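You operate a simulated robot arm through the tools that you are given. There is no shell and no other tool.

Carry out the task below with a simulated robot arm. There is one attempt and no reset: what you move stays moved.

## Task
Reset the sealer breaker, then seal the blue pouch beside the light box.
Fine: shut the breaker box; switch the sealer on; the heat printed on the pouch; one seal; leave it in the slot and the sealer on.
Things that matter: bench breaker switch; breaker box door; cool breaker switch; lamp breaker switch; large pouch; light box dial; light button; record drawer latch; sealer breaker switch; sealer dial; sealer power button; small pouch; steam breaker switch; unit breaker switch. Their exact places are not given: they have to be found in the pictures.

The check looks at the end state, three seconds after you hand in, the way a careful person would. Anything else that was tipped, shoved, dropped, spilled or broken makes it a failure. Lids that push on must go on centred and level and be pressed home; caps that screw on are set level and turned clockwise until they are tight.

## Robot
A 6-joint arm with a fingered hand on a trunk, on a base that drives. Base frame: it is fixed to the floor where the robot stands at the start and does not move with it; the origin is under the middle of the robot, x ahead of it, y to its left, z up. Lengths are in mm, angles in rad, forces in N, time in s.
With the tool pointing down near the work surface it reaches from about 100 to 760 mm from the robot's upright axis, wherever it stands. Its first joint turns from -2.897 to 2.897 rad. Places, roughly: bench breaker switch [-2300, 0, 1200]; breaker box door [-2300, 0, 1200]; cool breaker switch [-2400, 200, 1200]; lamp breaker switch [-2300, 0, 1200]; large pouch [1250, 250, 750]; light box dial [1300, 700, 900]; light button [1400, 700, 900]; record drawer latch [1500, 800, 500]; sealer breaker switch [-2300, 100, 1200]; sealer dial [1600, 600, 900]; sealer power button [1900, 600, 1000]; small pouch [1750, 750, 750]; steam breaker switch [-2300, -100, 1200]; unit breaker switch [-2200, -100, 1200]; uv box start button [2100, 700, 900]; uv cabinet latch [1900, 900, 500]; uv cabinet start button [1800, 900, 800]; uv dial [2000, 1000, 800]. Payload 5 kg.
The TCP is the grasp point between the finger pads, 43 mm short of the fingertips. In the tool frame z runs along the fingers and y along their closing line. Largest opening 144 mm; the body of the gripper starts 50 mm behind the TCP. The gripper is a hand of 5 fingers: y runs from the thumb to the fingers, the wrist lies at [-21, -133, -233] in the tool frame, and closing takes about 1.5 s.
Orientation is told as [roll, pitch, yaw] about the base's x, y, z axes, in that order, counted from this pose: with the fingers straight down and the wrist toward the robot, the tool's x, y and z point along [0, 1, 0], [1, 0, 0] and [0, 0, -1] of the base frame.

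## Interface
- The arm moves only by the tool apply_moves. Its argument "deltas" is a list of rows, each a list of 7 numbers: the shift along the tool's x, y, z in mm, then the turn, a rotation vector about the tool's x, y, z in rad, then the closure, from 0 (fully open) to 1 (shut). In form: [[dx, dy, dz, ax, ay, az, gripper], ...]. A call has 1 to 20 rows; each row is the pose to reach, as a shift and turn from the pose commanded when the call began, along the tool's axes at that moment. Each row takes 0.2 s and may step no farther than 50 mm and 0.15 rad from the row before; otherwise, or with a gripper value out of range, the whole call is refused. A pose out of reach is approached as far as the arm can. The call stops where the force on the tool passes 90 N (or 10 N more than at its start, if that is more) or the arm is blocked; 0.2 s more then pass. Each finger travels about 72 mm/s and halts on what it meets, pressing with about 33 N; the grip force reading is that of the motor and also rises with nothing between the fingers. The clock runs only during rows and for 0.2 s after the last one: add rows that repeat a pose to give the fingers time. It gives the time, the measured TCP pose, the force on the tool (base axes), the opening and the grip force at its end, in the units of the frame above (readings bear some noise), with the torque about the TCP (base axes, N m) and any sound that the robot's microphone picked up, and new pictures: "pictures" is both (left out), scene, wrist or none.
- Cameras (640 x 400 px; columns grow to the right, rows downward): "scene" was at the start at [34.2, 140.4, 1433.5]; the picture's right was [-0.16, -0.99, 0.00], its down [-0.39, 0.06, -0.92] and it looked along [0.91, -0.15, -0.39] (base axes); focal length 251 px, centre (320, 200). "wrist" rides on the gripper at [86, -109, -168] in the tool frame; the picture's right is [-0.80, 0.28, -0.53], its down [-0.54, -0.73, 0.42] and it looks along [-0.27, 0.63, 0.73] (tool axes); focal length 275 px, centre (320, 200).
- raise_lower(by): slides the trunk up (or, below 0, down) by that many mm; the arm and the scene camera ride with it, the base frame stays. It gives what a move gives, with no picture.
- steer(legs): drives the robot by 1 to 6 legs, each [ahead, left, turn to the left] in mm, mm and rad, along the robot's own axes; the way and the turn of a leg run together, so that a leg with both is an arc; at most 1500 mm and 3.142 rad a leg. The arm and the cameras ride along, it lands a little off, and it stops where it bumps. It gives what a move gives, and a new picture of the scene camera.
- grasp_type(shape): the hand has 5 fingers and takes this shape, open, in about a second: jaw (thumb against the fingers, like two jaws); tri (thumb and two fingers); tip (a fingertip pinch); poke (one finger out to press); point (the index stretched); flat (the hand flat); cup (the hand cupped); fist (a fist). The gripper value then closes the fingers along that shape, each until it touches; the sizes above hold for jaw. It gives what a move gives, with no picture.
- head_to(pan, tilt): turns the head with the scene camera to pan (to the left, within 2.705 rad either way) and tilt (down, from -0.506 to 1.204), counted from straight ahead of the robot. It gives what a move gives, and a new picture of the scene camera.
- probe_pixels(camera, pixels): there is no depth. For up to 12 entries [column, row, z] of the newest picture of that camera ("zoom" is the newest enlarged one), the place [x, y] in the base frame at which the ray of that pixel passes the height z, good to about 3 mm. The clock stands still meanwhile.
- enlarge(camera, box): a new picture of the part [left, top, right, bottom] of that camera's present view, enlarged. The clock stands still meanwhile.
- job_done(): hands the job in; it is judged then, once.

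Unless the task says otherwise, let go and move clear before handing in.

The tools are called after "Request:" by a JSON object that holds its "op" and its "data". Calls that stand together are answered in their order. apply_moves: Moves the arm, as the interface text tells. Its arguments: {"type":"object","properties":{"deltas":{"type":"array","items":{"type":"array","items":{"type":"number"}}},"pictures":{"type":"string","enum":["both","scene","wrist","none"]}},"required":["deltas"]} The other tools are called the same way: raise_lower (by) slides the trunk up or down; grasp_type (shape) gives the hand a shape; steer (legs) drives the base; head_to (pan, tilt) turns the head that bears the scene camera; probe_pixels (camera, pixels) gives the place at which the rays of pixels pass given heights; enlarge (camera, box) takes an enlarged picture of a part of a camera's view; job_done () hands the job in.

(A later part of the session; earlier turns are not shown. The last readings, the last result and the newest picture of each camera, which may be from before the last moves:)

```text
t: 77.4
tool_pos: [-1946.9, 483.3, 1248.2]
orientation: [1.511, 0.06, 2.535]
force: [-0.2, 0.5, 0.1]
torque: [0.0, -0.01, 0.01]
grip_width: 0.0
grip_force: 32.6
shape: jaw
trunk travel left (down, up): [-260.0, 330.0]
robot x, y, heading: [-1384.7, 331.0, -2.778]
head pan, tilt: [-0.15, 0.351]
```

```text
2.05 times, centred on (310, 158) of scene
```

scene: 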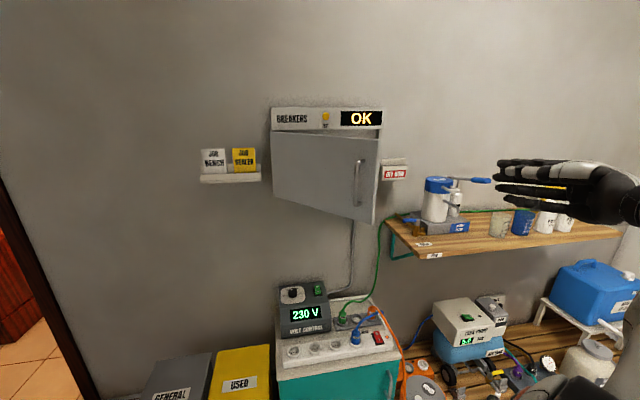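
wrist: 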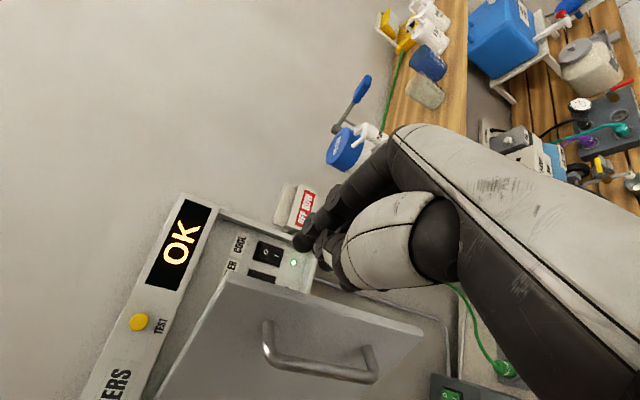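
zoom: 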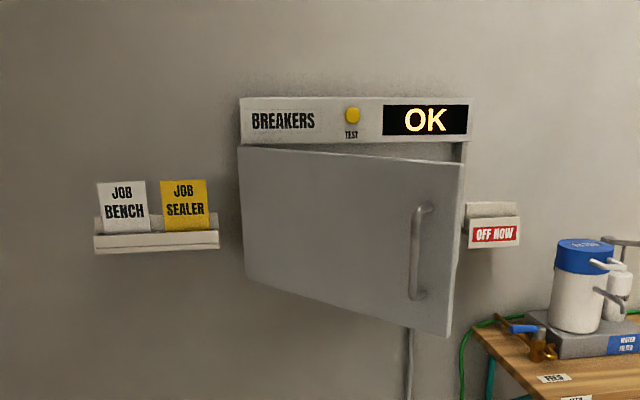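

Now square to the box: the door is half open. The hand is right of it; I'll move in along the inner side of the door's edge (edge at about (−2031,197)).

Request:
{"op": "apply_moves", "data": {"deltas": [[0, -8, 46, 0, 0, 0, 1], [0, -16, 92, 0, 0, 0, 1], [0, -24, 138, 0, 0, 0, 1], [0, -32, 184, 0, 0, 0, 1], [0, -40, 231, 0, 0, 0, 1], [0, -40, 231, 0, 0, 0, 1]]}}

Request:
{"op": "enlarge", "data": {"camera": "scene", "box": [180, 60, 440, 255]}}

```text
t: 78.8
tool_pos: [-2045.5, 269.8, 1238.7]
orientation: [1.512, 0.059, 2.535]
force: [-0.2, -0.6, -0.4]
torque: [-0.02, -0.02, 0.0]
grip_width: 0.0
grip_force: 33.2
shape: jaw
trunk travel left (down, up): [-260.0, 330.0]
robot x, y, heading: [-1383.7, 325.4, -2.776]
head pan, tilt: [-0.15, 0.351]
```

scene: 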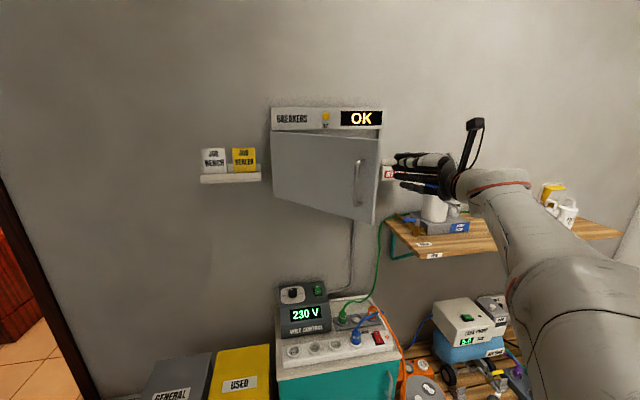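
wrist: 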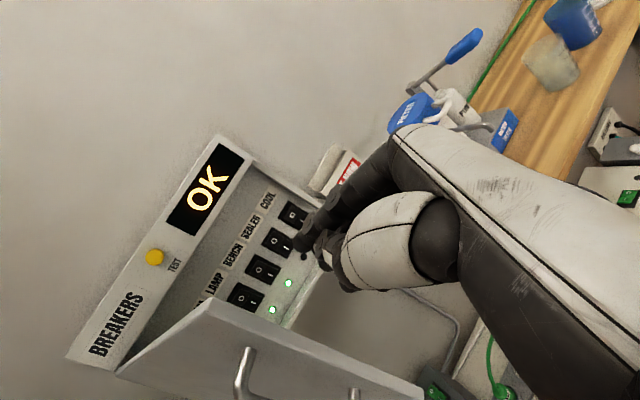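

```text
2.05 times, centred on (310, 158) of scene
```

zoom: 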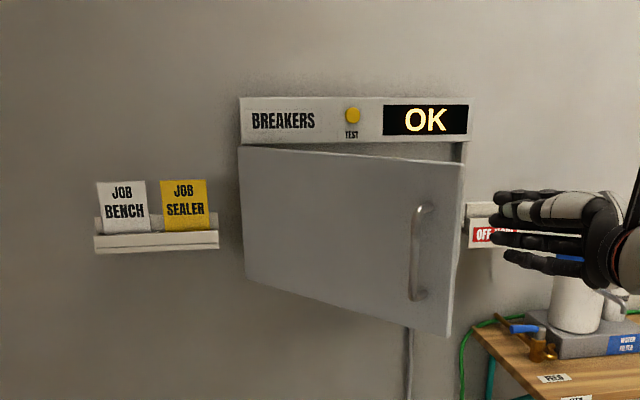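

Inside, a row of rocker switches is visible: COOL, SEALER, BENCH, LAMP… Moving the fingers in behind the door.

Request:
{"op": "apply_moves", "data": {"deltas": [[0, -4, 36, 0, 0, 0, 1], [0, -10, 72, 0, 0, 0, 1], [0, -20, 105, 0, 0, 0, 1], [0, -20, 105, 0, 0, 0, 1]]}}

```text
t: 79.8
tool_pos: [-2087.0, 171.9, 1231.8]
orientation: [1.512, 0.06, 2.537]
force: [0.1, -0.1, 0.3]
torque: [-0.03, 0.03, 0.01]
grip_width: 0.0
grip_force: 33.3
shape: jaw
trunk travel left (down, up): [-260.0, 330.0]
robot x, y, heading: [-1382.3, 332.6, -2.777]
head pan, tilt: [-0.15, 0.351]
```

scene: 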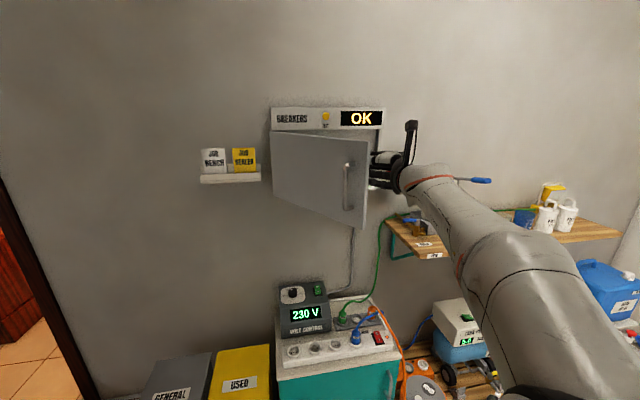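
wrist: 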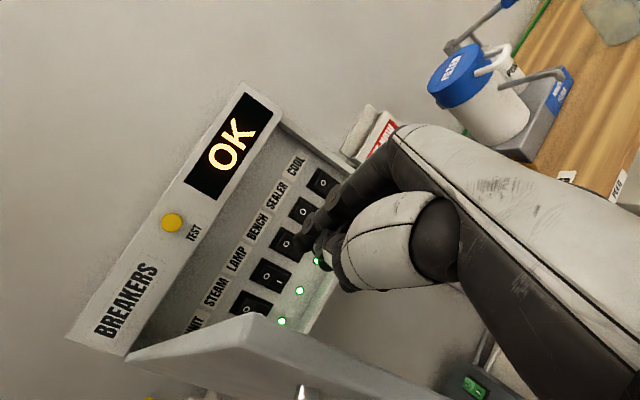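

Fingers are behind the door; now sweep the door open along an arc about the hinge.

Request:
{"op": "apply_moves", "data": {"deltas": [[0, -35.5, -7.6, -0.04, 0, 0, 1], [0, -71.2, -12.3, -0.08, 0, 0, 1], [0, -107.6, -13.4, -0.12, 0, 0, 1], [0, -143.5, -10.7, -0.16, 0, 0, 1], [0, -178.9, -4.3, -0.2, 0, 0, 1]]}}

```text
t: 81.2
tool_pos: [-1922.8, 46.5, 1186.7]
orientation: [1.535, 0.54, 2.41]
force: [-0.4, -0.3, -0.5]
torque: [-0.01, 0.01, -0.07]
grip_width: 0.0
grip_force: 32.8
shape: jaw
out of reach, approached as far as the arm can: row 2, 3
trunk travel left (down, up): [-260.0, 330.0]
robot x, y, heading: [-1385.5, 329.7, -2.781]
head pan, tilt: [-0.15, 0.351]
stopped in row 5: the arm was blocked; the commanded pose is now the measured one
```

scene: 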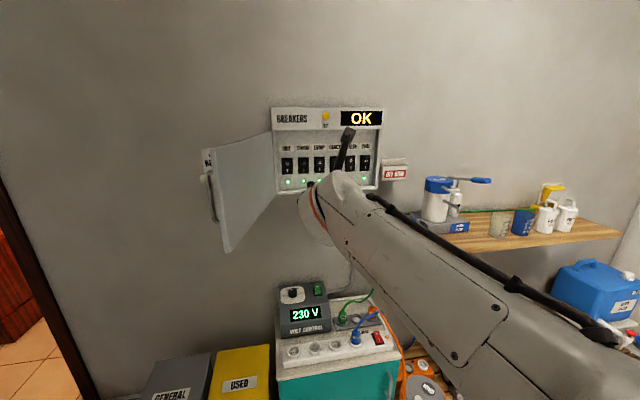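
wrist: 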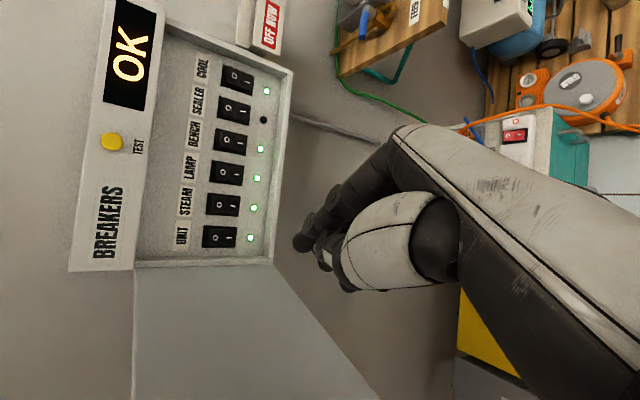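

The door is wide open. The wrist picture shows UNIT, STEAM, LAMP, BENCH, SEALER, COOL rockers; only SEALER's lamp is dark. Zooming in.

Request:
{"op": "enlarge", "data": {"camera": "wrist", "box": [60, 0, 320, 280]}}

Request:
{"op": "enlarge", "data": {"camera": "scene", "box": [260, 95, 420, 215]}}

```text
1.43 times, centred on (190, 140) of wrist
```

zoom: 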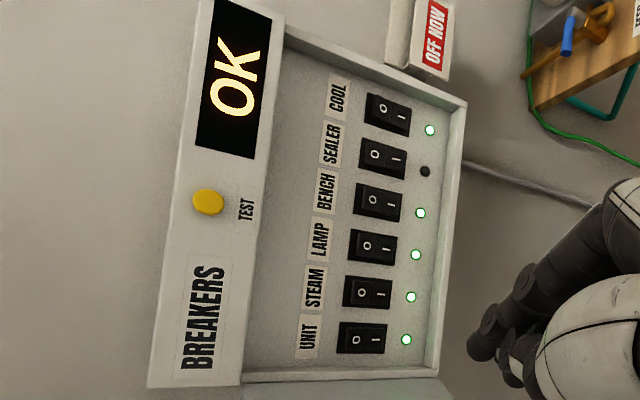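

```text
3.33 times, centred on (340, 155) of scene
```

zoom: 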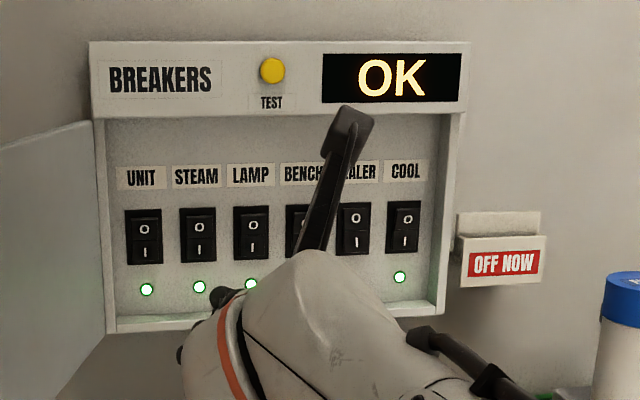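

Request:
{"op": "enlarge", "data": {"camera": "wrist", "box": [175, 50, 295, 160]}}

Request:
{"op": "probe_pixels", "data": {"camera": "wrist", "pixels": [[235, 109, 1200], [235, 109, 1180], [226, 107, 1200], [245, 112, 1180], [237, 79, 1190], [230, 140, 1190]]}}

Request:
{"op": "enlarge", "data": {"camera": "scene", "box": [270, 130, 390, 205]}}

```text
3.64 times, centred on (235, 105) of wrist
```

zoom: 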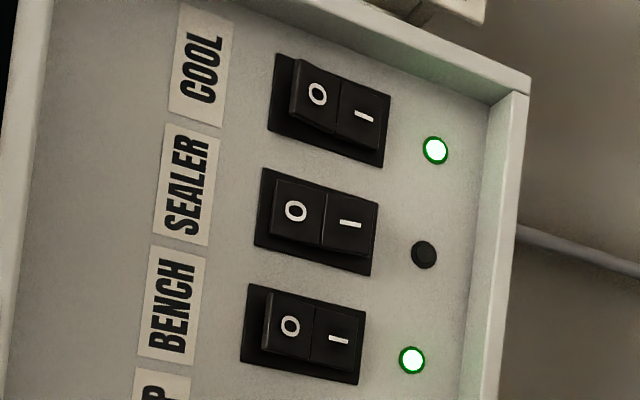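

```text
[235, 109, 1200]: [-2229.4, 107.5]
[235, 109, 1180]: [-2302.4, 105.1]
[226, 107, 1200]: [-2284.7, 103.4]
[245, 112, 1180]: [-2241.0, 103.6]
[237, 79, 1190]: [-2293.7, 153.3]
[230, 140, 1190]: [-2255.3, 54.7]
```

```text
5.33 times, centred on (330, 168) of scene
```

zoom: 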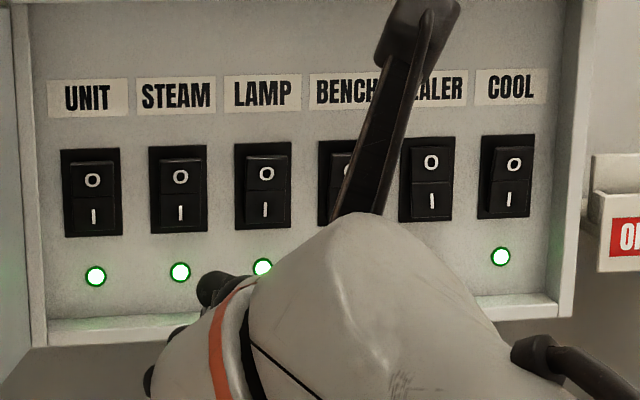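

The SEALER rocker sits in the middle (tripped): it needs O pressed first, then I. Triangulating its position.

Request:
{"op": "probe_pixels", "data": {"camera": "zoom", "pixels": [[428, 160, 1200], [428, 160, 1180], [432, 202, 1180], [432, 202, 1160], [514, 163, 1200], [514, 163, 1180], [92, 180, 1200], [92, 180, 1180]]}}

Request:
{"op": "probe_pixels", "data": {"camera": "wrist", "pixels": [[229, 108, 1210], [229, 108, 1190], [242, 111, 1190], [242, 111, 1170], [234, 76, 1200], [234, 76, 1180], [213, 237, 1200], [213, 237, 1180]]}}

```text
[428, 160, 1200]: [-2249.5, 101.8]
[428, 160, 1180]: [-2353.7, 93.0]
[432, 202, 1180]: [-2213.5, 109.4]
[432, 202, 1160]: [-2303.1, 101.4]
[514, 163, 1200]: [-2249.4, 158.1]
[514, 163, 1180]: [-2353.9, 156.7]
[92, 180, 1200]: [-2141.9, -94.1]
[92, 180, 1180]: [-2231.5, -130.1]
```

```text
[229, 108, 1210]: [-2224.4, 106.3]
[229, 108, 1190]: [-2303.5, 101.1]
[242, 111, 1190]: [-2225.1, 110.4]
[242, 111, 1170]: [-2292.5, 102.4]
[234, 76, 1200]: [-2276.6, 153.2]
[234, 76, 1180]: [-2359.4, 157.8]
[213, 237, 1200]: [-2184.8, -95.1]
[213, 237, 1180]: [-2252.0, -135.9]
```

I'll re-orient the hand square to the panel (pointing along −normal, index side up) about 300 mm in front of the SEALER switch.

Request:
{"op": "apply_moves", "data": {"deltas": [[23, 25, -5.5, -0.08, 0.0275, -0.0869, 1], [46, 51, -11, -0.16, 0.055, -0.174, 1], [68, 76, -16.5, -0.24, 0.0824, -0.2606, 1], [91, 101, -22, -0.32, 0.11, -0.347, 1], [114, 127, -27.5, -0.4, 0.137, -0.434, 1], [137, 152, -33, -0.4804, 0.1647, -0.5211, 1], [137, 152, -33, -0.4804, 0.1647, -0.5211, 1]]}}

```text
t: 82.8
tool_pos: [-2051.1, 200.7, 1237.4]
orientation: [1.56, 0.0, 1.922]
force: [-1.1, 0.1, 0.4]
torque: [-0.01, 0.02, 0.01]
grip_width: 0.1
grip_force: 33.1
shape: jaw
out of reach, approached as far as the arm can: row 6, 7
trunk travel left (down, up): [-260.0, 330.0]
robot x, y, heading: [-1381.5, 329.9, -2.779]
head pan, tilt: [-0.15, 0.351]
```

scene: 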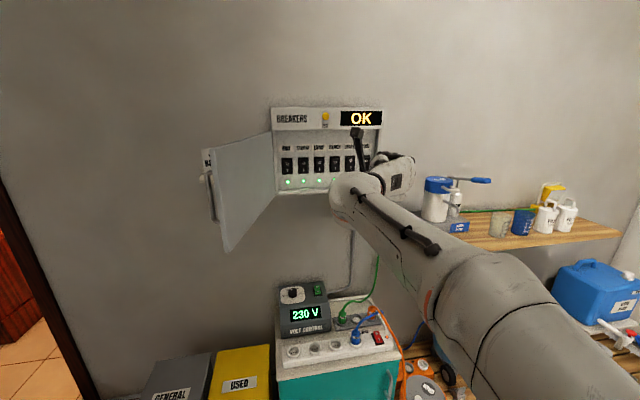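
wrist: 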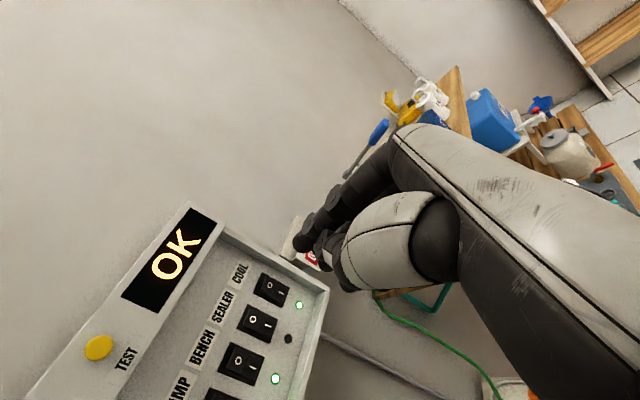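

Square now. Switch to the poke shape and triangulate the rocker again.

Request:
{"op": "grasp_type", "data": {"shape": "poke"}}

Request:
{"op": "apply_moves", "data": {"deltas": [[0, 0, 0, 0, 0, 0, 0], [0, 0, 0, 0, 0, 0, 0], [0, 0, 0, 0, 0, 0, 0], [0, 0, 0, 0, 0, 0, 0]]}}

Request:
{"op": "enlarge", "data": {"camera": "wrist", "box": [180, 180, 460, 400]}}

Request:
{"op": "enlarge", "data": {"camera": "scene", "box": [270, 100, 430, 220]}}

```text
t: 83.7
tool_pos: [-2051.9, 201.4, 1237.0]
orientation: [1.562, 0.003, 1.924]
force: [-0.2, 0.1, 0.1]
torque: [0.04, -0.03, -0.01]
grip_width: 0.1
grip_force: 0.1
shape: poke
trunk travel left (down, up): [-260.0, 330.0]
robot x, y, heading: [-1377.6, 329.5, -2.781]
head pan, tilt: [-0.15, 0.351]
```

```text
t: 84.7
tool_pos: [-2052.1, 201.6, 1237.7]
orientation: [1.561, 0.002, 1.923]
force: [-0.2, 0.1, -0.3]
torque: [0.0, -0.02, 0.02]
grip_width: 0.2
grip_force: 0.0
shape: poke
trunk travel left (down, up): [-260.0, 330.0]
robot x, y, heading: [-1380.3, 331.5, -2.78]
head pan, tilt: [-0.15, 0.351]
```

scene: 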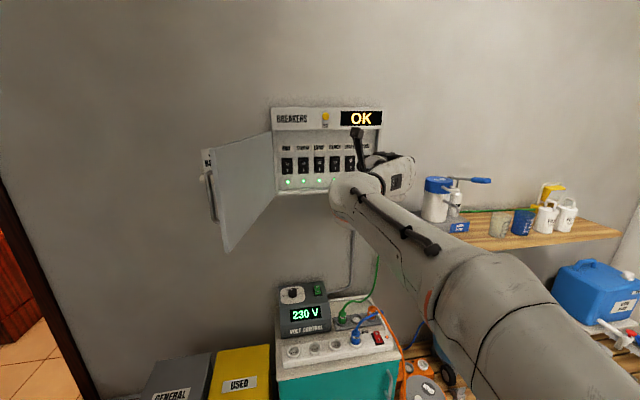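
wrist: 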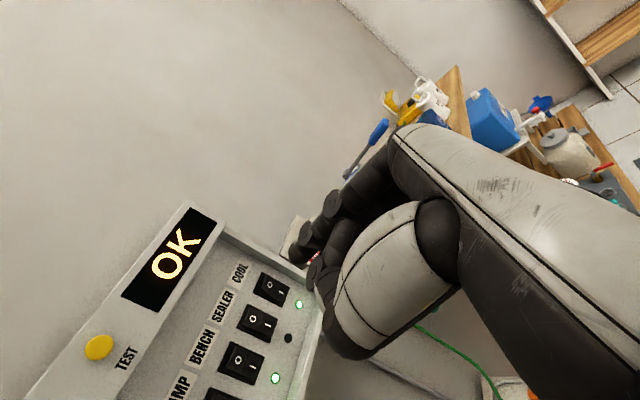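

```text
1.82 times, centred on (320, 290) of wrist
```

zoom: 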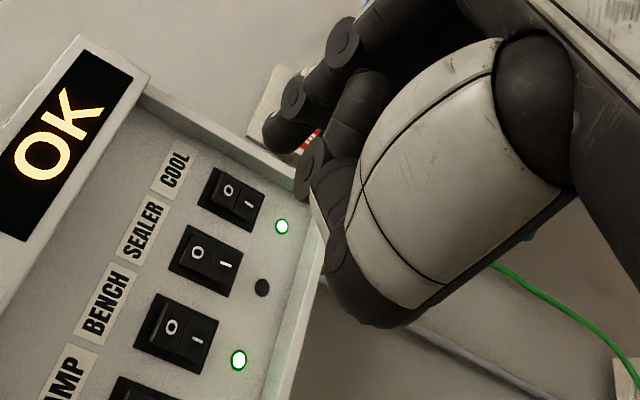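

```text
3.33 times, centred on (350, 160) of scene
```

zoom: 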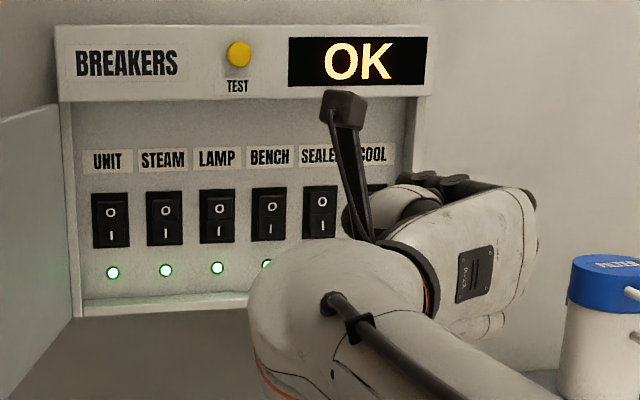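

Request:
{"op": "probe_pixels", "data": {"camera": "wrist", "pixels": [[252.4, 319.1, 1200], [252.4, 319.1, 1180], [268.4, 325.7, 1180], [268.4, 325.7, 1160], [269.7, 284.5, 1200], [269.7, 284.5, 1180], [287.5, 338, 1150], [287.5, 338, 1130]]}}

Request:
{"op": "probe_pixels", "data": {"camera": "zoom", "pixels": [[321, 203, 1190], [321, 203, 1170], [321, 226, 1170], [321, 226, 1150], [110, 214, 1190], [110, 214, 1170]]}}

```text
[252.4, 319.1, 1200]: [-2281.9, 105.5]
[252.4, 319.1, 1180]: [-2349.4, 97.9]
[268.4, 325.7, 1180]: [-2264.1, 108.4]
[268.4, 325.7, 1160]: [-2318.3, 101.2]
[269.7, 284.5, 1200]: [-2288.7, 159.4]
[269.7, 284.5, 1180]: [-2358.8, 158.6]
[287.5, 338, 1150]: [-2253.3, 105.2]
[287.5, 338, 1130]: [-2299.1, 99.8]
```

```text
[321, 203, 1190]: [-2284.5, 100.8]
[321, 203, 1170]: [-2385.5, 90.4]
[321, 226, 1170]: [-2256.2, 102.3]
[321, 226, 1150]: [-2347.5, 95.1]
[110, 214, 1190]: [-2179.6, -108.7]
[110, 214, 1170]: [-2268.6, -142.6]
```

Estimates: O at about (−2335, 97, 1182), I at z≈1154. I'll lower the trunk 60 mm and approach with the finger to ~60 mm in front.

Request:
{"op": "raise_lower", "data": {"by": -60}}

Request:
{"op": "apply_moves", "data": {"deltas": [[0, 0, 40, 0, 0, 0, 0], [0, 0, 80, 0, 0, 0, 0], [0, 0, 120, 0, 0, 0, 0], [0, 0, 160, 0, 0, 0, 0], [0, 0, 160, 0, 0, 0, 0]]}}

Request:
{"op": "enlarge", "data": {"camera": "wrist", "box": [180, 180, 460, 400]}}

Request:
{"op": "enlarge", "data": {"camera": "scene", "box": [270, 100, 430, 220]}}

```text
t: 85.7
tool_pos: [-2051.7, 201.5, 1177.8]
orientation: [1.562, 0.001, 1.924]
force: [0.5, 0.3, 1.1]
torque: [-0.01, -0.02, 0.02]
grip_width: 0.0
grip_force: 0.1
shape: poke
trunk travel left (down, up): [-200.0, 390.0]
robot x, y, heading: [-1381.2, 331.5, -2.778]
head pan, tilt: [-0.15, 0.351]
```

```text
t: 86.9
tool_pos: [-2201.7, 145.9, 1177.0]
orientation: [1.56, 0.001, 1.924]
force: [-0.4, -0.5, -1.4]
torque: [-0.04, 0.09, -0.01]
grip_width: 0.1
grip_force: 0.0
shape: poke
trunk travel left (down, up): [-200.0, 390.0]
robot x, y, heading: [-1384.3, 332.5, -2.786]
head pan, tilt: [-0.15, 0.351]
```

scene: 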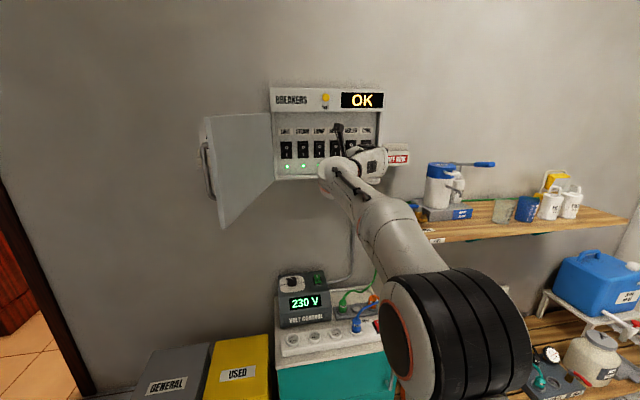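
wrist: 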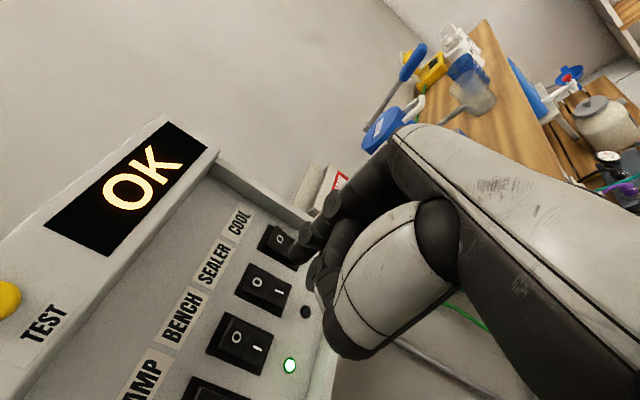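

```text
1.82 times, centred on (320, 290) of wrist
```

zoom: 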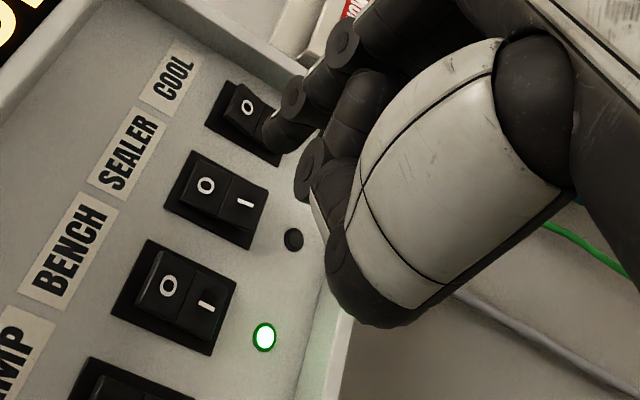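

```text
3.33 times, centred on (350, 160) of scene
```

zoom: 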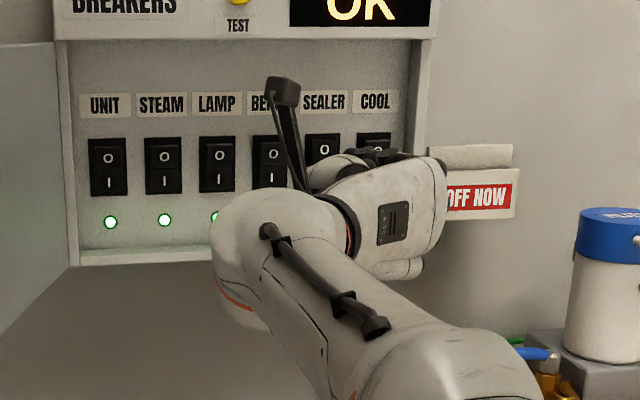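

The index fingertip (zoom pixel (270,137)) is heading toward the SEALER O, slightly right. I'll advance 65 mm with a 6 mm shift left and check.

Request:
{"op": "apply_moves", "data": {"deltas": [[0, -3, 22, 0, 0, 0, 0], [0, -6, 44, 0, 0, 0, 0], [0, -6, 65, 0, 0, 0, 0], [0, -6, 65, 0, 0, 0, 0]]}}

Request:
{"op": "enlarge", "data": {"camera": "wrist", "box": [180, 180, 400, 350]}}

```text
t: 87.9
tool_pos: [-2260.5, 117.2, 1175.1]
orientation: [1.563, 0.001, 1.922]
force: [0.2, -0.4, 0.2]
torque: [-0.02, 0.02, 0.0]
grip_width: 0.0
grip_force: 0.1
shape: poke
trunk travel left (down, up): [-200.0, 390.0]
robot x, y, heading: [-1382.9, 329.6, -2.781]
head pan, tilt: [-0.15, 0.351]
```

scene: 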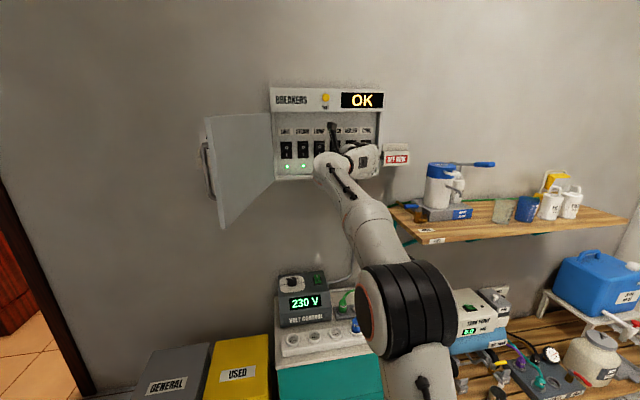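
wrist: 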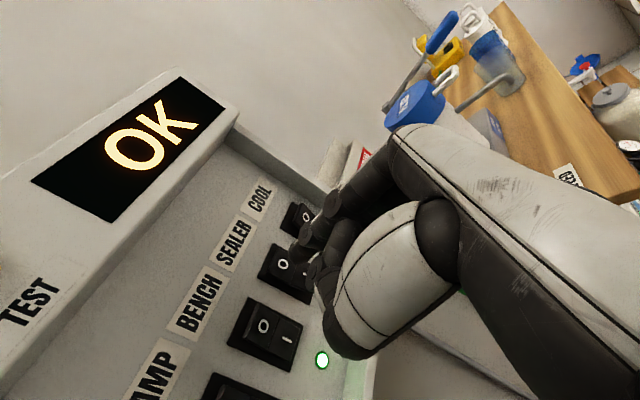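

```text
2.35 times, centred on (290, 265) of wrist
```

zoom: 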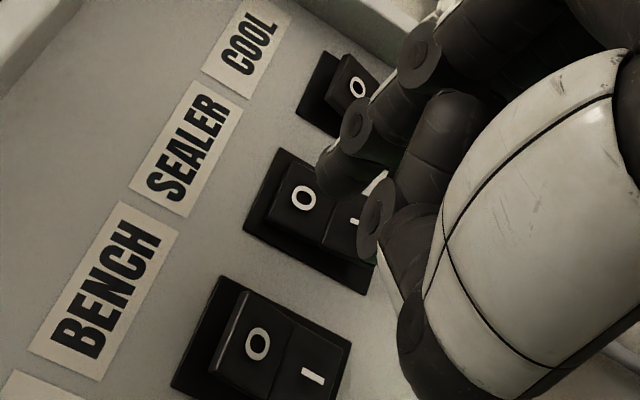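

On target for O with ~23 mm to go. Advance slowly.

Request:
{"op": "apply_moves", "data": {"deltas": [[0, 0, 8, 0, 0, 0, 0], [0, 0, 14, 0, 0, 0, 0], [0, 0, 19, 0, 0, 0, 0], [0, 0, 23, 0, 0, 0, 0], [0, 0, 26, 0, 0, 0, 0]], "pictures": "wrist"}}

Request:
{"op": "enlarge", "data": {"camera": "wrist", "box": [180, 180, 400, 350]}}

```text
t: 89.1
tool_pos: [-2283.8, 109.1, 1176.3]
orientation: [1.562, 0.0, 1.923]
force: [0.3, -0.6, 0.2]
torque: [-0.01, -0.02, 0.01]
grip_width: 0.0
grip_force: 0.1
shape: poke
trunk travel left (down, up): [-200.0, 390.0]
robot x, y, heading: [-1381.3, 328.8, -2.78]
head pan, tilt: [-0.15, 0.351]
```

wrist: 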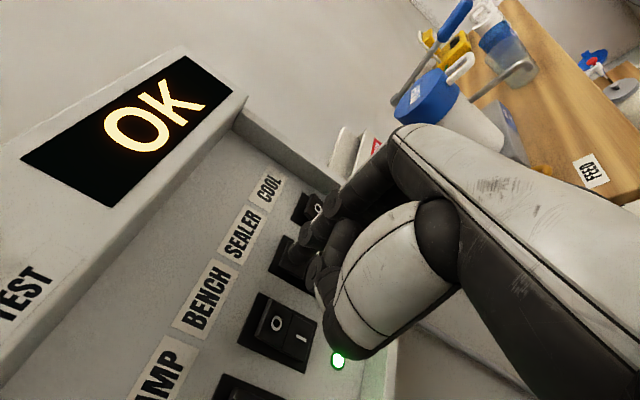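

```text
2.35 times, centred on (290, 265) of wrist
```

zoom: 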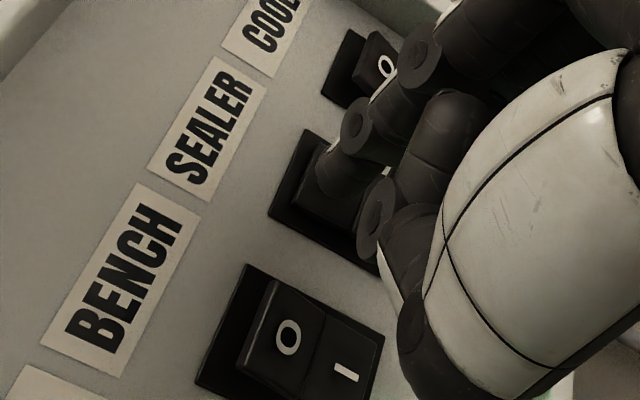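

The tip covers the O with no contact yet; continue in 3 mm steps.

Request:
{"op": "apply_moves", "data": {"deltas": [[0, 0, 3, 0, 0, 0, 0], [0, 0, 6, 0, 0, 0, 0], [0, 0, 9, 0, 0, 0, 0]], "pictures": "none"}}

Request:
{"op": "enlarge", "data": {"camera": "wrist", "box": [180, 180, 400, 350]}}

```text
t: 89.9
tool_pos: [-2292.7, 106.7, 1173.9]
orientation: [1.562, 0.0, 1.923]
force: [0.1, -0.4, 0.4]
torque: [0.03, -0.02, 0.01]
grip_width: 0.1
grip_force: 0.0
shape: poke
trunk travel left (down, up): [-200.0, 390.0]
robot x, y, heading: [-1379.7, 329.6, -2.779]
head pan, tilt: [-0.15, 0.351]
```

```text
2.35 times, centred on (290, 265) of wrist
```

zoom: 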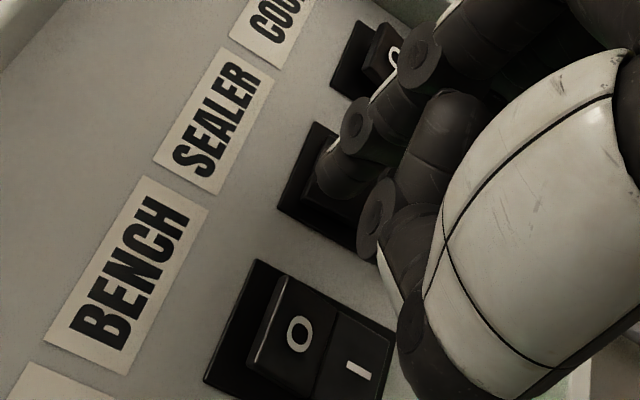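

Still no contact; shift 3 mm down to stay on the O half, and continue.

Request:
{"op": "apply_moves", "data": {"deltas": [[-3, 0, 3, 0, 0, 0, 0], [-3, 0, 6, 0, 0, 0, 0], [-3, 0, 9, 0, 0, 0, 0], [-3, 0, 12, 0, 0, 0, 0]], "pictures": "none"}}

Request:
{"op": "enlarge", "data": {"camera": "wrist", "box": [180, 180, 400, 350]}}

```text
t: 90.9
tool_pos: [-2299.7, 106.5, 1176.9]
orientation: [1.567, 0.001, 1.918]
force: [40.4, 21.8, -5.2]
torque: [0.47, -0.68, -0.02]
grip_width: 0.0
grip_force: 0.0
shape: poke
trunk travel left (down, up): [-200.0, 390.0]
robot x, y, heading: [-1381.7, 331.8, -2.784]
head pan, tilt: [-0.15, 0.351]
```

```text
2.35 times, centred on (290, 265) of wrist
```

zoom: 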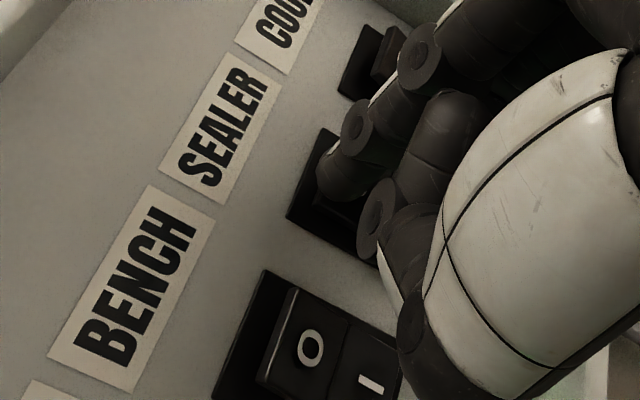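

Contact at ~46 N. Back off to view the rocker.

Request:
{"op": "apply_moves", "data": {"deltas": [[0, 0, -15, 0, 0, 0, 0], [0, 0, -45, 0, 0, 0, 0], [0, 0, -75, 0, 0, 0, 0]], "pictures": "wrist"}}

Request:
{"op": "enlarge", "data": {"camera": "wrist", "box": [180, 180, 400, 350]}}

```text
t: 91.7
tool_pos: [-2234.3, 128.4, 1173.0]
orientation: [1.56, 0.002, 1.924]
force: [0.0, 0.1, -0.6]
torque: [-0.02, 0.03, -0.02]
grip_width: 0.0
grip_force: 0.2
shape: poke
trunk travel left (down, up): [-200.0, 390.0]
robot x, y, heading: [-1384.3, 329.5, -2.777]
head pan, tilt: [-0.15, 0.351]
```

wrist: 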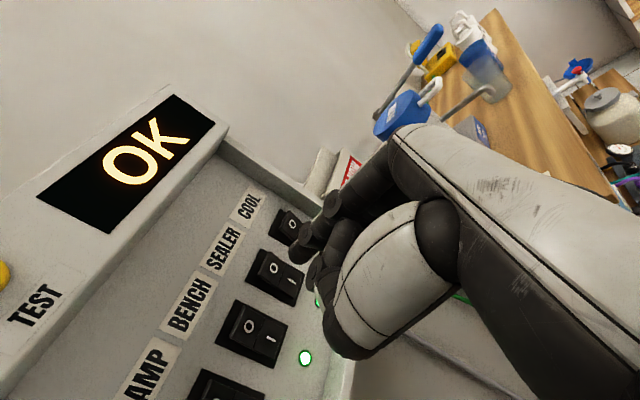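

```text
2.35 times, centred on (290, 265) of wrist
```

zoom: 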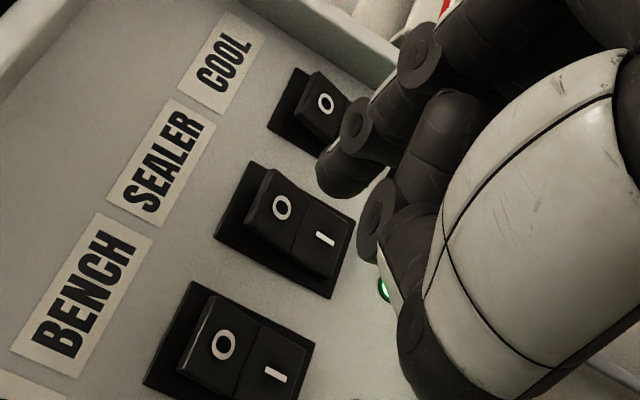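

The rocker now looks like its neighbours (O raised) and a green glow shows by SEALER. Pull back further to verify.

Request:
{"op": "apply_moves", "data": {"deltas": [[0, 10, -40, 0, 0, 0, 0], [0, 40, -80, 0, 0, 0, 0], [0, 70, -120, 0, 0, 0, 0], [0, 70, -150, 0, 0, 0, 0]]}}

Request:
{"op": "enlarge", "data": {"camera": "wrist", "box": [150, 180, 370, 400]}}

Request:
{"op": "enlarge", "data": {"camera": "scene", "box": [260, 80, 420, 200]}}

```text
t: 92.7
tool_pos: [-2117.1, 242.7, 1184.0]
orientation: [1.549, 0.004, 1.922]
force: [-0.2, 0.2, -0.8]
torque: [0.0, 0.01, 0.02]
grip_width: 0.0
grip_force: 0.0
shape: poke
out of reach, approached as far as the arm can: row 3, 4
trunk travel left (down, up): [-200.0, 390.0]
robot x, y, heading: [-1381.6, 328.8, -2.785]
head pan, tilt: [-0.15, 0.351]
```

scene: 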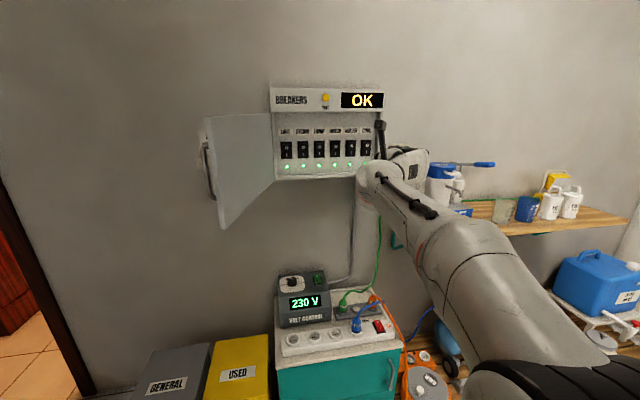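
wrist: 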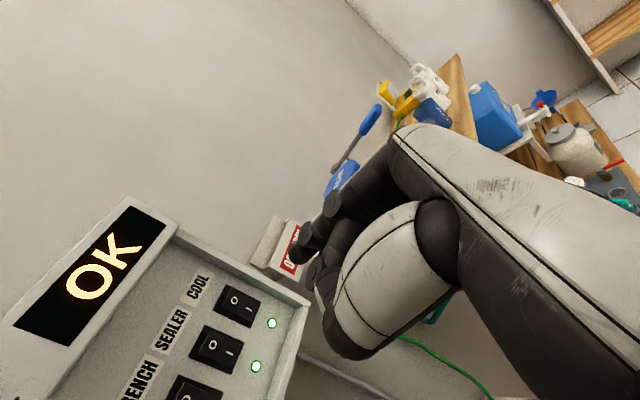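

```text
1.82 times, centred on (260, 290) of wrist
```

zoom: 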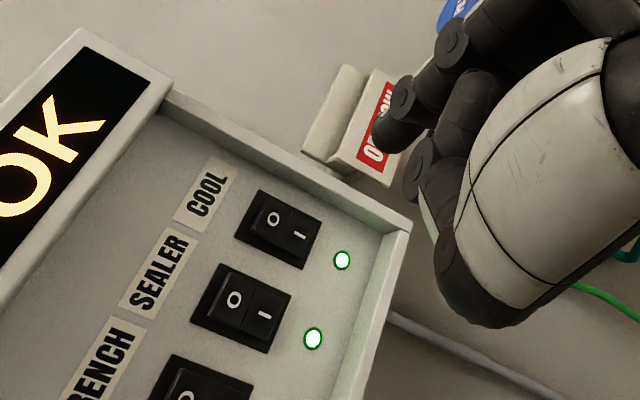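

```text
3.33 times, centred on (340, 140) of scene
```

zoom: 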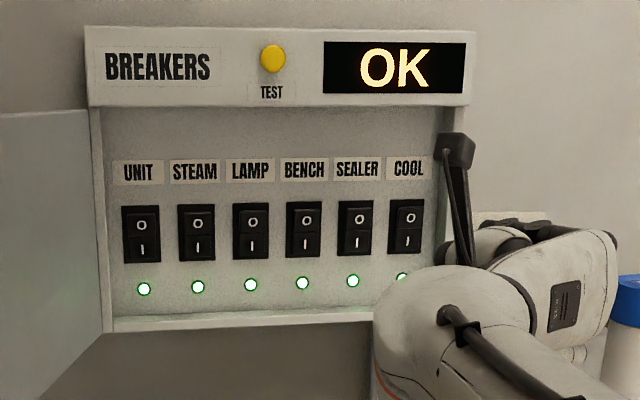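

All six lamps are green; SEALER is reset. Now to shut the door; locating its free edge (scene pixels (205,122) and (222,228)).

Request:
{"op": "enlarge", "data": {"camera": "scene", "box": [180, 80, 340, 240]}}

Request:
{"op": "probe_pixels", "data": {"camera": "scene", "pixels": [[206, 119, 1295], [206, 119, 1285], [223, 229, 1062], [223, 229, 1052], [271, 113, 1295], [275, 180, 1062]]}}

```text
2.50 times, centred on (260, 160) of scene
```

zoom: 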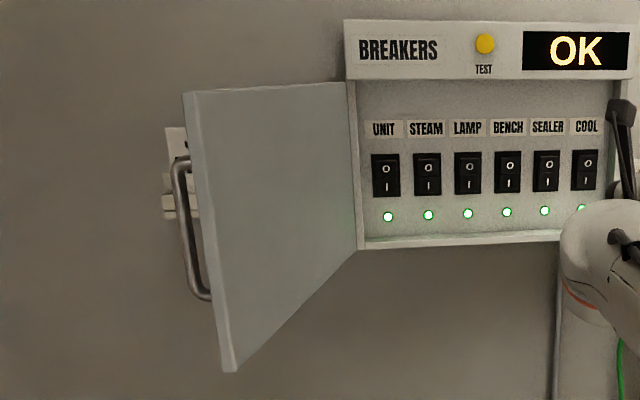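

```text
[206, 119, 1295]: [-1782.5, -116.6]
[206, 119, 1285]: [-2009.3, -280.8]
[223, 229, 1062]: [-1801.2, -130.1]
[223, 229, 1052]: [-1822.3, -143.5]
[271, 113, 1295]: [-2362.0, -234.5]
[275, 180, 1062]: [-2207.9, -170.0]
```

The door is about 105° open with free edge at (−1801,−130). I'll back the hand off, shift the robot left, lower the trunk, and straddle the door's edge below the handle with an open jaw (thumb on the outer side) to swing it shut.

Request:
{"op": "apply_moves", "data": {"deltas": [[0, 0, -45, 0, 0, 0, 0], [0, 0, -90, 0, 0, 0, 0], [0, 0, -135, 0, 0, 0, 0], [0, 0, -180, 0, 0, 0, 0], [0, 0, -225, 0, 0, 0, 0], [0, 0, -225, 0, 0, 0, 0]], "pictures": "none"}}

Request:
{"op": "grasp_type", "data": {"shape": "jaw"}}

Request:
{"op": "steer", "data": {"legs": [[0, 230, 0]]}}

```text
t: 93.9
tool_pos: [-1990.3, 294.9, 1082.0]
orientation: [1.352, 0.037, 1.932]
force: [0.7, -0.3, 0.9]
torque: [0.02, -0.03, -0.03]
grip_width: 0.0
grip_force: 0.1
shape: poke
trunk travel left (down, up): [-200.0, 390.0]
robot x, y, heading: [-1382.4, 331.5, -2.779]
head pan, tilt: [-0.15, 0.351]
stopped in row 5: the arm was blocked; the commanded pose is now the measured one
```

```text
t: 94.8
tool_pos: [-1990.8, 296.6, 1078.7]
orientation: [1.349, 0.041, 1.931]
force: [-0.3, -0.2, -0.4]
torque: [0.02, -0.05, -0.03]
grip_width: 143.8
grip_force: 0.0
shape: jaw
trunk travel left (down, up): [-200.0, 390.0]
robot x, y, heading: [-1382.7, 329.3, -2.781]
head pan, tilt: [-0.15, 0.351]
```

```text
t: 96.5
tool_pos: [-1907.4, 81.2, 1078.6]
orientation: [1.35, 0.039, 1.929]
force: [0.1, -0.4, -0.5]
torque: [-0.01, 0.01, -0.01]
grip_width: 143.9
grip_force: 0.0
shape: jaw
trunk travel left (down, up): [-200.0, 390.0]
robot x, y, heading: [-1303.1, 113.0, -2.776]
head pan, tilt: [-0.15, 0.351]
```

scene: 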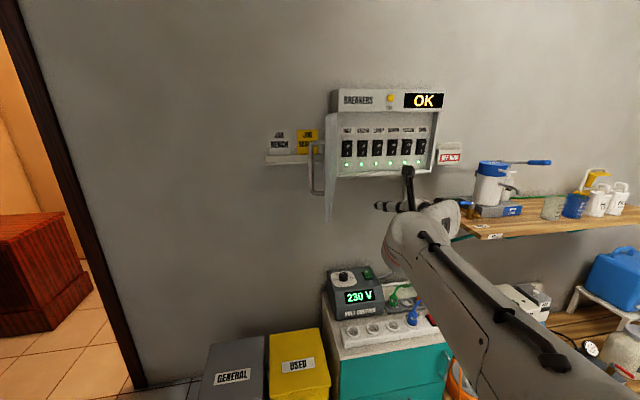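

The view is now along the door's edge (pixel column ~330). Moving the open hand back, then left, to line up with the door's free edge at z≈1100.

Request:
{"op": "apply_moves", "data": {"deltas": [[-4, -15, -39, -0.03, 0.025, 0, 0], [-8, -30, -78, -0.06, 0.05, 0, 0], [-12, -45, -117, -0.1, 0.09, 0, 0], [-16, -59.3, -156.7, -0.13, 0.11, 0, 0], [-14.2, -99, -141.8, -0.16, 0.14, 0, 0], [-12.5, -139, -127, -0.19, 0.17, 0, 0], [-10.7, -179, -112, -0.22, 0.2, 0, 0], [-9, -219, -97, -0.24, 0.215, 0, 0], [-7.2, -258.6, -82.1, -0.2612, 0.2246, -0.01, 0], [-7.2, -258.6, -82.1, -0.2612, 0.2246, -0.01, 0]]}}

```text
t: 97.2
tool_pos: [-1880.4, 65.7, 990.5]
orientation: [1.187, 0.026, 1.866]
force: [0.1, 0.3, 0.0]
torque: [0.0, 0.04, -0.02]
grip_width: 143.9
grip_force: 0.0
shape: jaw
trunk travel left (down, up): [-200.0, 390.0]
robot x, y, heading: [-1305.3, 112.4, -2.779]
head pan, tilt: [-0.15, 0.351]
stopped in row 3: the arm was blocked; the commanded pose is now the measured one
```

scene: 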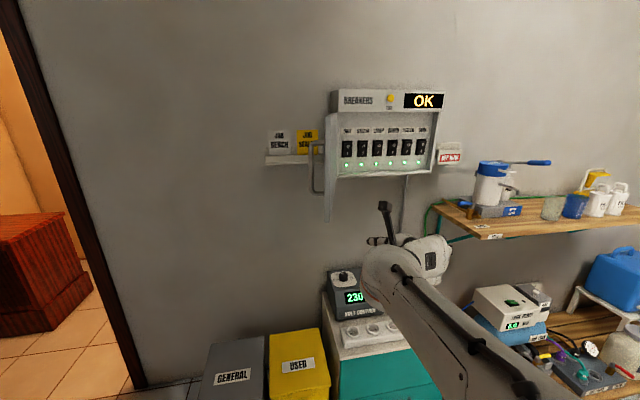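
wrist: 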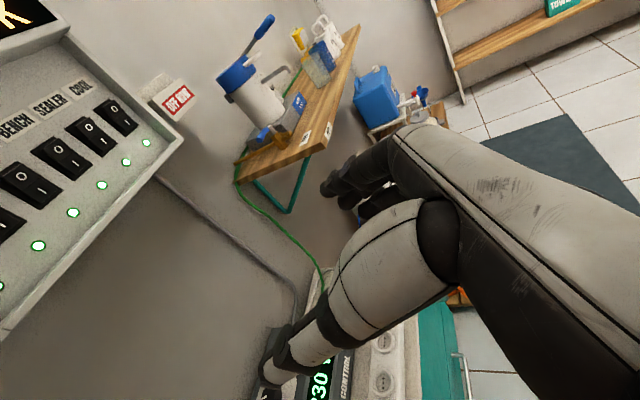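

The arm sagged into an awkward, blocked posture. I'll raise the trunk and return the hand to the comfortable fingers-down posture, then hook over the door's top edge instead.

Request:
{"op": "raise_lower", "data": {"by": 180}}

Request:
{"op": "apply_moves", "data": {"deltas": [[0, 0, 0, 0.0675, -0.0656, -0.1028, 0], [0, 0, 0, 0.135, -0.1312, -0.2055, 0], [0, 0, 0, 0.2025, -0.1968, -0.3083, 0], [0, 0, 0, 0.27, -0.2624, -0.411, 0], [0, 0, 0, 0.3375, -0.328, -0.514, 0], [0, 0, 0, 0.405, -0.3936, -0.6166, 0], [0, 0, 0, 0.4725, -0.4593, -0.7194, 0], [0, 0, 0, 0.54, -0.525, -0.822, 0], [0, 0, 0, 0.6075, -0.59, -0.925, 0], [0, 0, 0, 0.675, -0.656, -1.0276, 0], [0, 0, 0, 0.7425, -0.7217, -1.1304, 0], [0, 0, 0, 0.81, -0.7873, -1.2332, 0], [0, 0, 0, 0.8775, -0.853, -1.336, 0], [0, 0, 0, 0.945, -0.9185, -1.4387, 0], [0, 0, 0, 0.945, -0.9185, -1.4387, 0]]}}

```text
t: 99.2
tool_pos: [-1880.2, 66.5, 1169.8]
orientation: [1.189, 0.025, 1.864]
force: [1.1, -0.2, 0.5]
torque: [0.01, 0.06, 0.01]
grip_width: 144.0
grip_force: 0.1
shape: jaw
trunk travel left (down, up): [-380.0, 210.0]
robot x, y, heading: [-1300.7, 110.8, -2.775]
head pan, tilt: [-0.15, 0.351]
```

```text
t: 102.4
tool_pos: [-1881.2, 67.1, 1170.5]
orientation: [-0.001, 0.0, -2.779]
force: [0.7, 0.9, 0.1]
torque: [0.01, -0.05, -0.03]
grip_width: 144.0
grip_force: 0.1
shape: jaw
trunk travel left (down, up): [-380.0, 210.0]
robot x, y, heading: [-1303.3, 113.6, -2.782]
head pan, tilt: [-0.15, 0.351]
```

scene: 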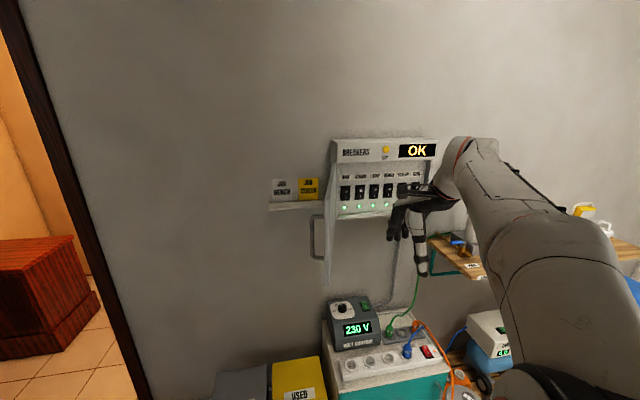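
wrist: 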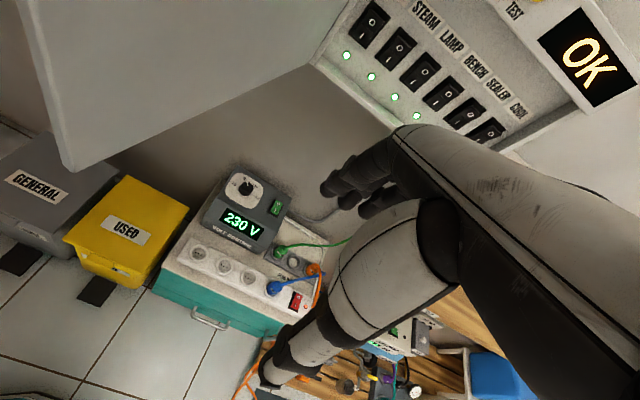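

Back in the fingers-down posture. Now I'll carry the closed hand around the door's free edge to its outer (left) side.

Request:
{"op": "apply_moves", "data": {"deltas": [[31.6, -36.4, 0, 0, 0, 0, 0.5], [63.3, -72.9, 0, 0, 0, 0, 1], [95, -109.3, 0, 0, 0, 0, 1], [126.6, -145.8, 0, 0, 0, 0, 1], [167.7, -132, 0, 0, 0, 0, 1], [208.9, -118.3, 0, 0, 0, 0, 1], [250, -104.5, 0, 0, 0, 0, 1], [291, -90.8, 0, 0, 0, 0, 1], [332.3, -77, 0, 0, 0, 0, 1], [373.5, -63.3, 0, 0, 0, 0, 1], [373.5, -63.3, 0, 0, 0, 0, 1]]}}

```text
t: 104.8
tool_pos: [-1690.9, -260.6, 1169.3]
orientation: [0.0, -0.002, -2.78]
force: [-0.5, -0.8, -0.6]
torque: [0.04, 0.04, 0.01]
grip_width: 0.0
grip_force: 33.1
shape: jaw
trunk travel left (down, up): [-380.0, 210.0]
robot x, y, heading: [-1303.9, 110.0, -2.776]
head pan, tilt: [-0.15, 0.351]
```

scene: 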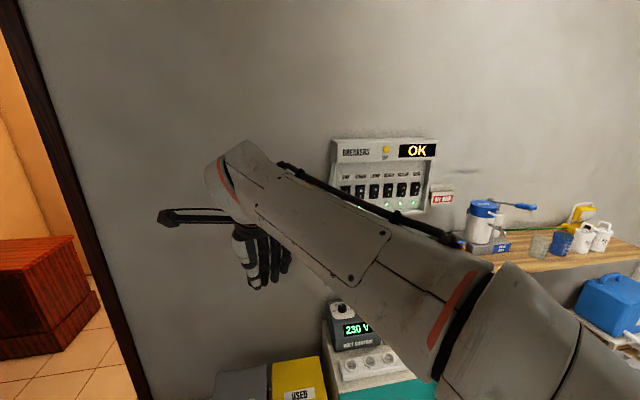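
wrist: 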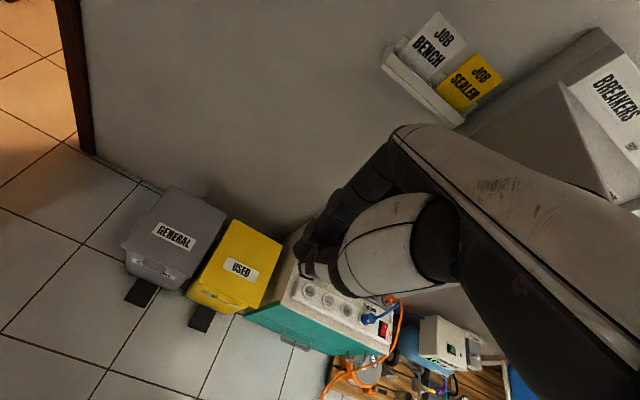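

The hand is on the door's outer side. Move forward alongside the door, then push right.

Request:
{"op": "apply_moves", "data": {"deltas": [[-14, 37, 0, 0, 0, 0, 1], [-28, 75, 0, 0, 0, 0, 1], [-42, 112, 0, 0, 0, 0, 1], [-56.5, 149.7, 0, 0, 0, 0, 1], [-56.5, 149.7, 0, 0, 0, 0, 1]]}}

```text
t: 106.0
tool_pos: [-1850.2, -259.6, 1168.7]
orientation: [0.002, -0.002, -2.781]
force: [-0.5, -0.3, -0.9]
torque: [0.0, -0.06, 0.01]
grip_width: 0.0
grip_force: 33.1
shape: jaw
trunk travel left (down, up): [-380.0, 210.0]
robot x, y, heading: [-1301.4, 112.5, -2.773]
head pan, tilt: [-0.15, 0.351]
```

scene: 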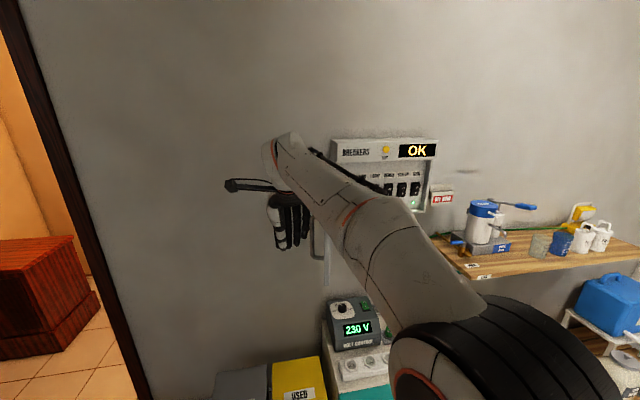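
wrist: 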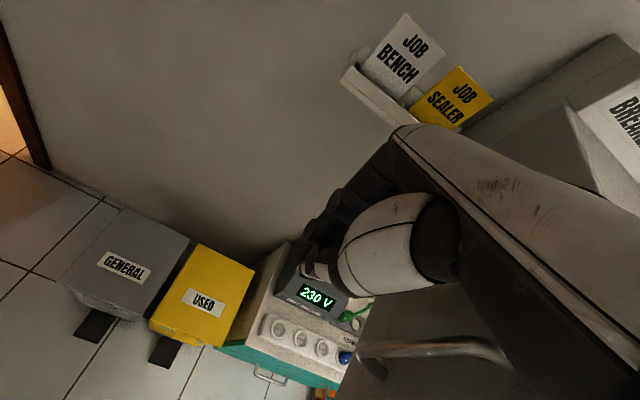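

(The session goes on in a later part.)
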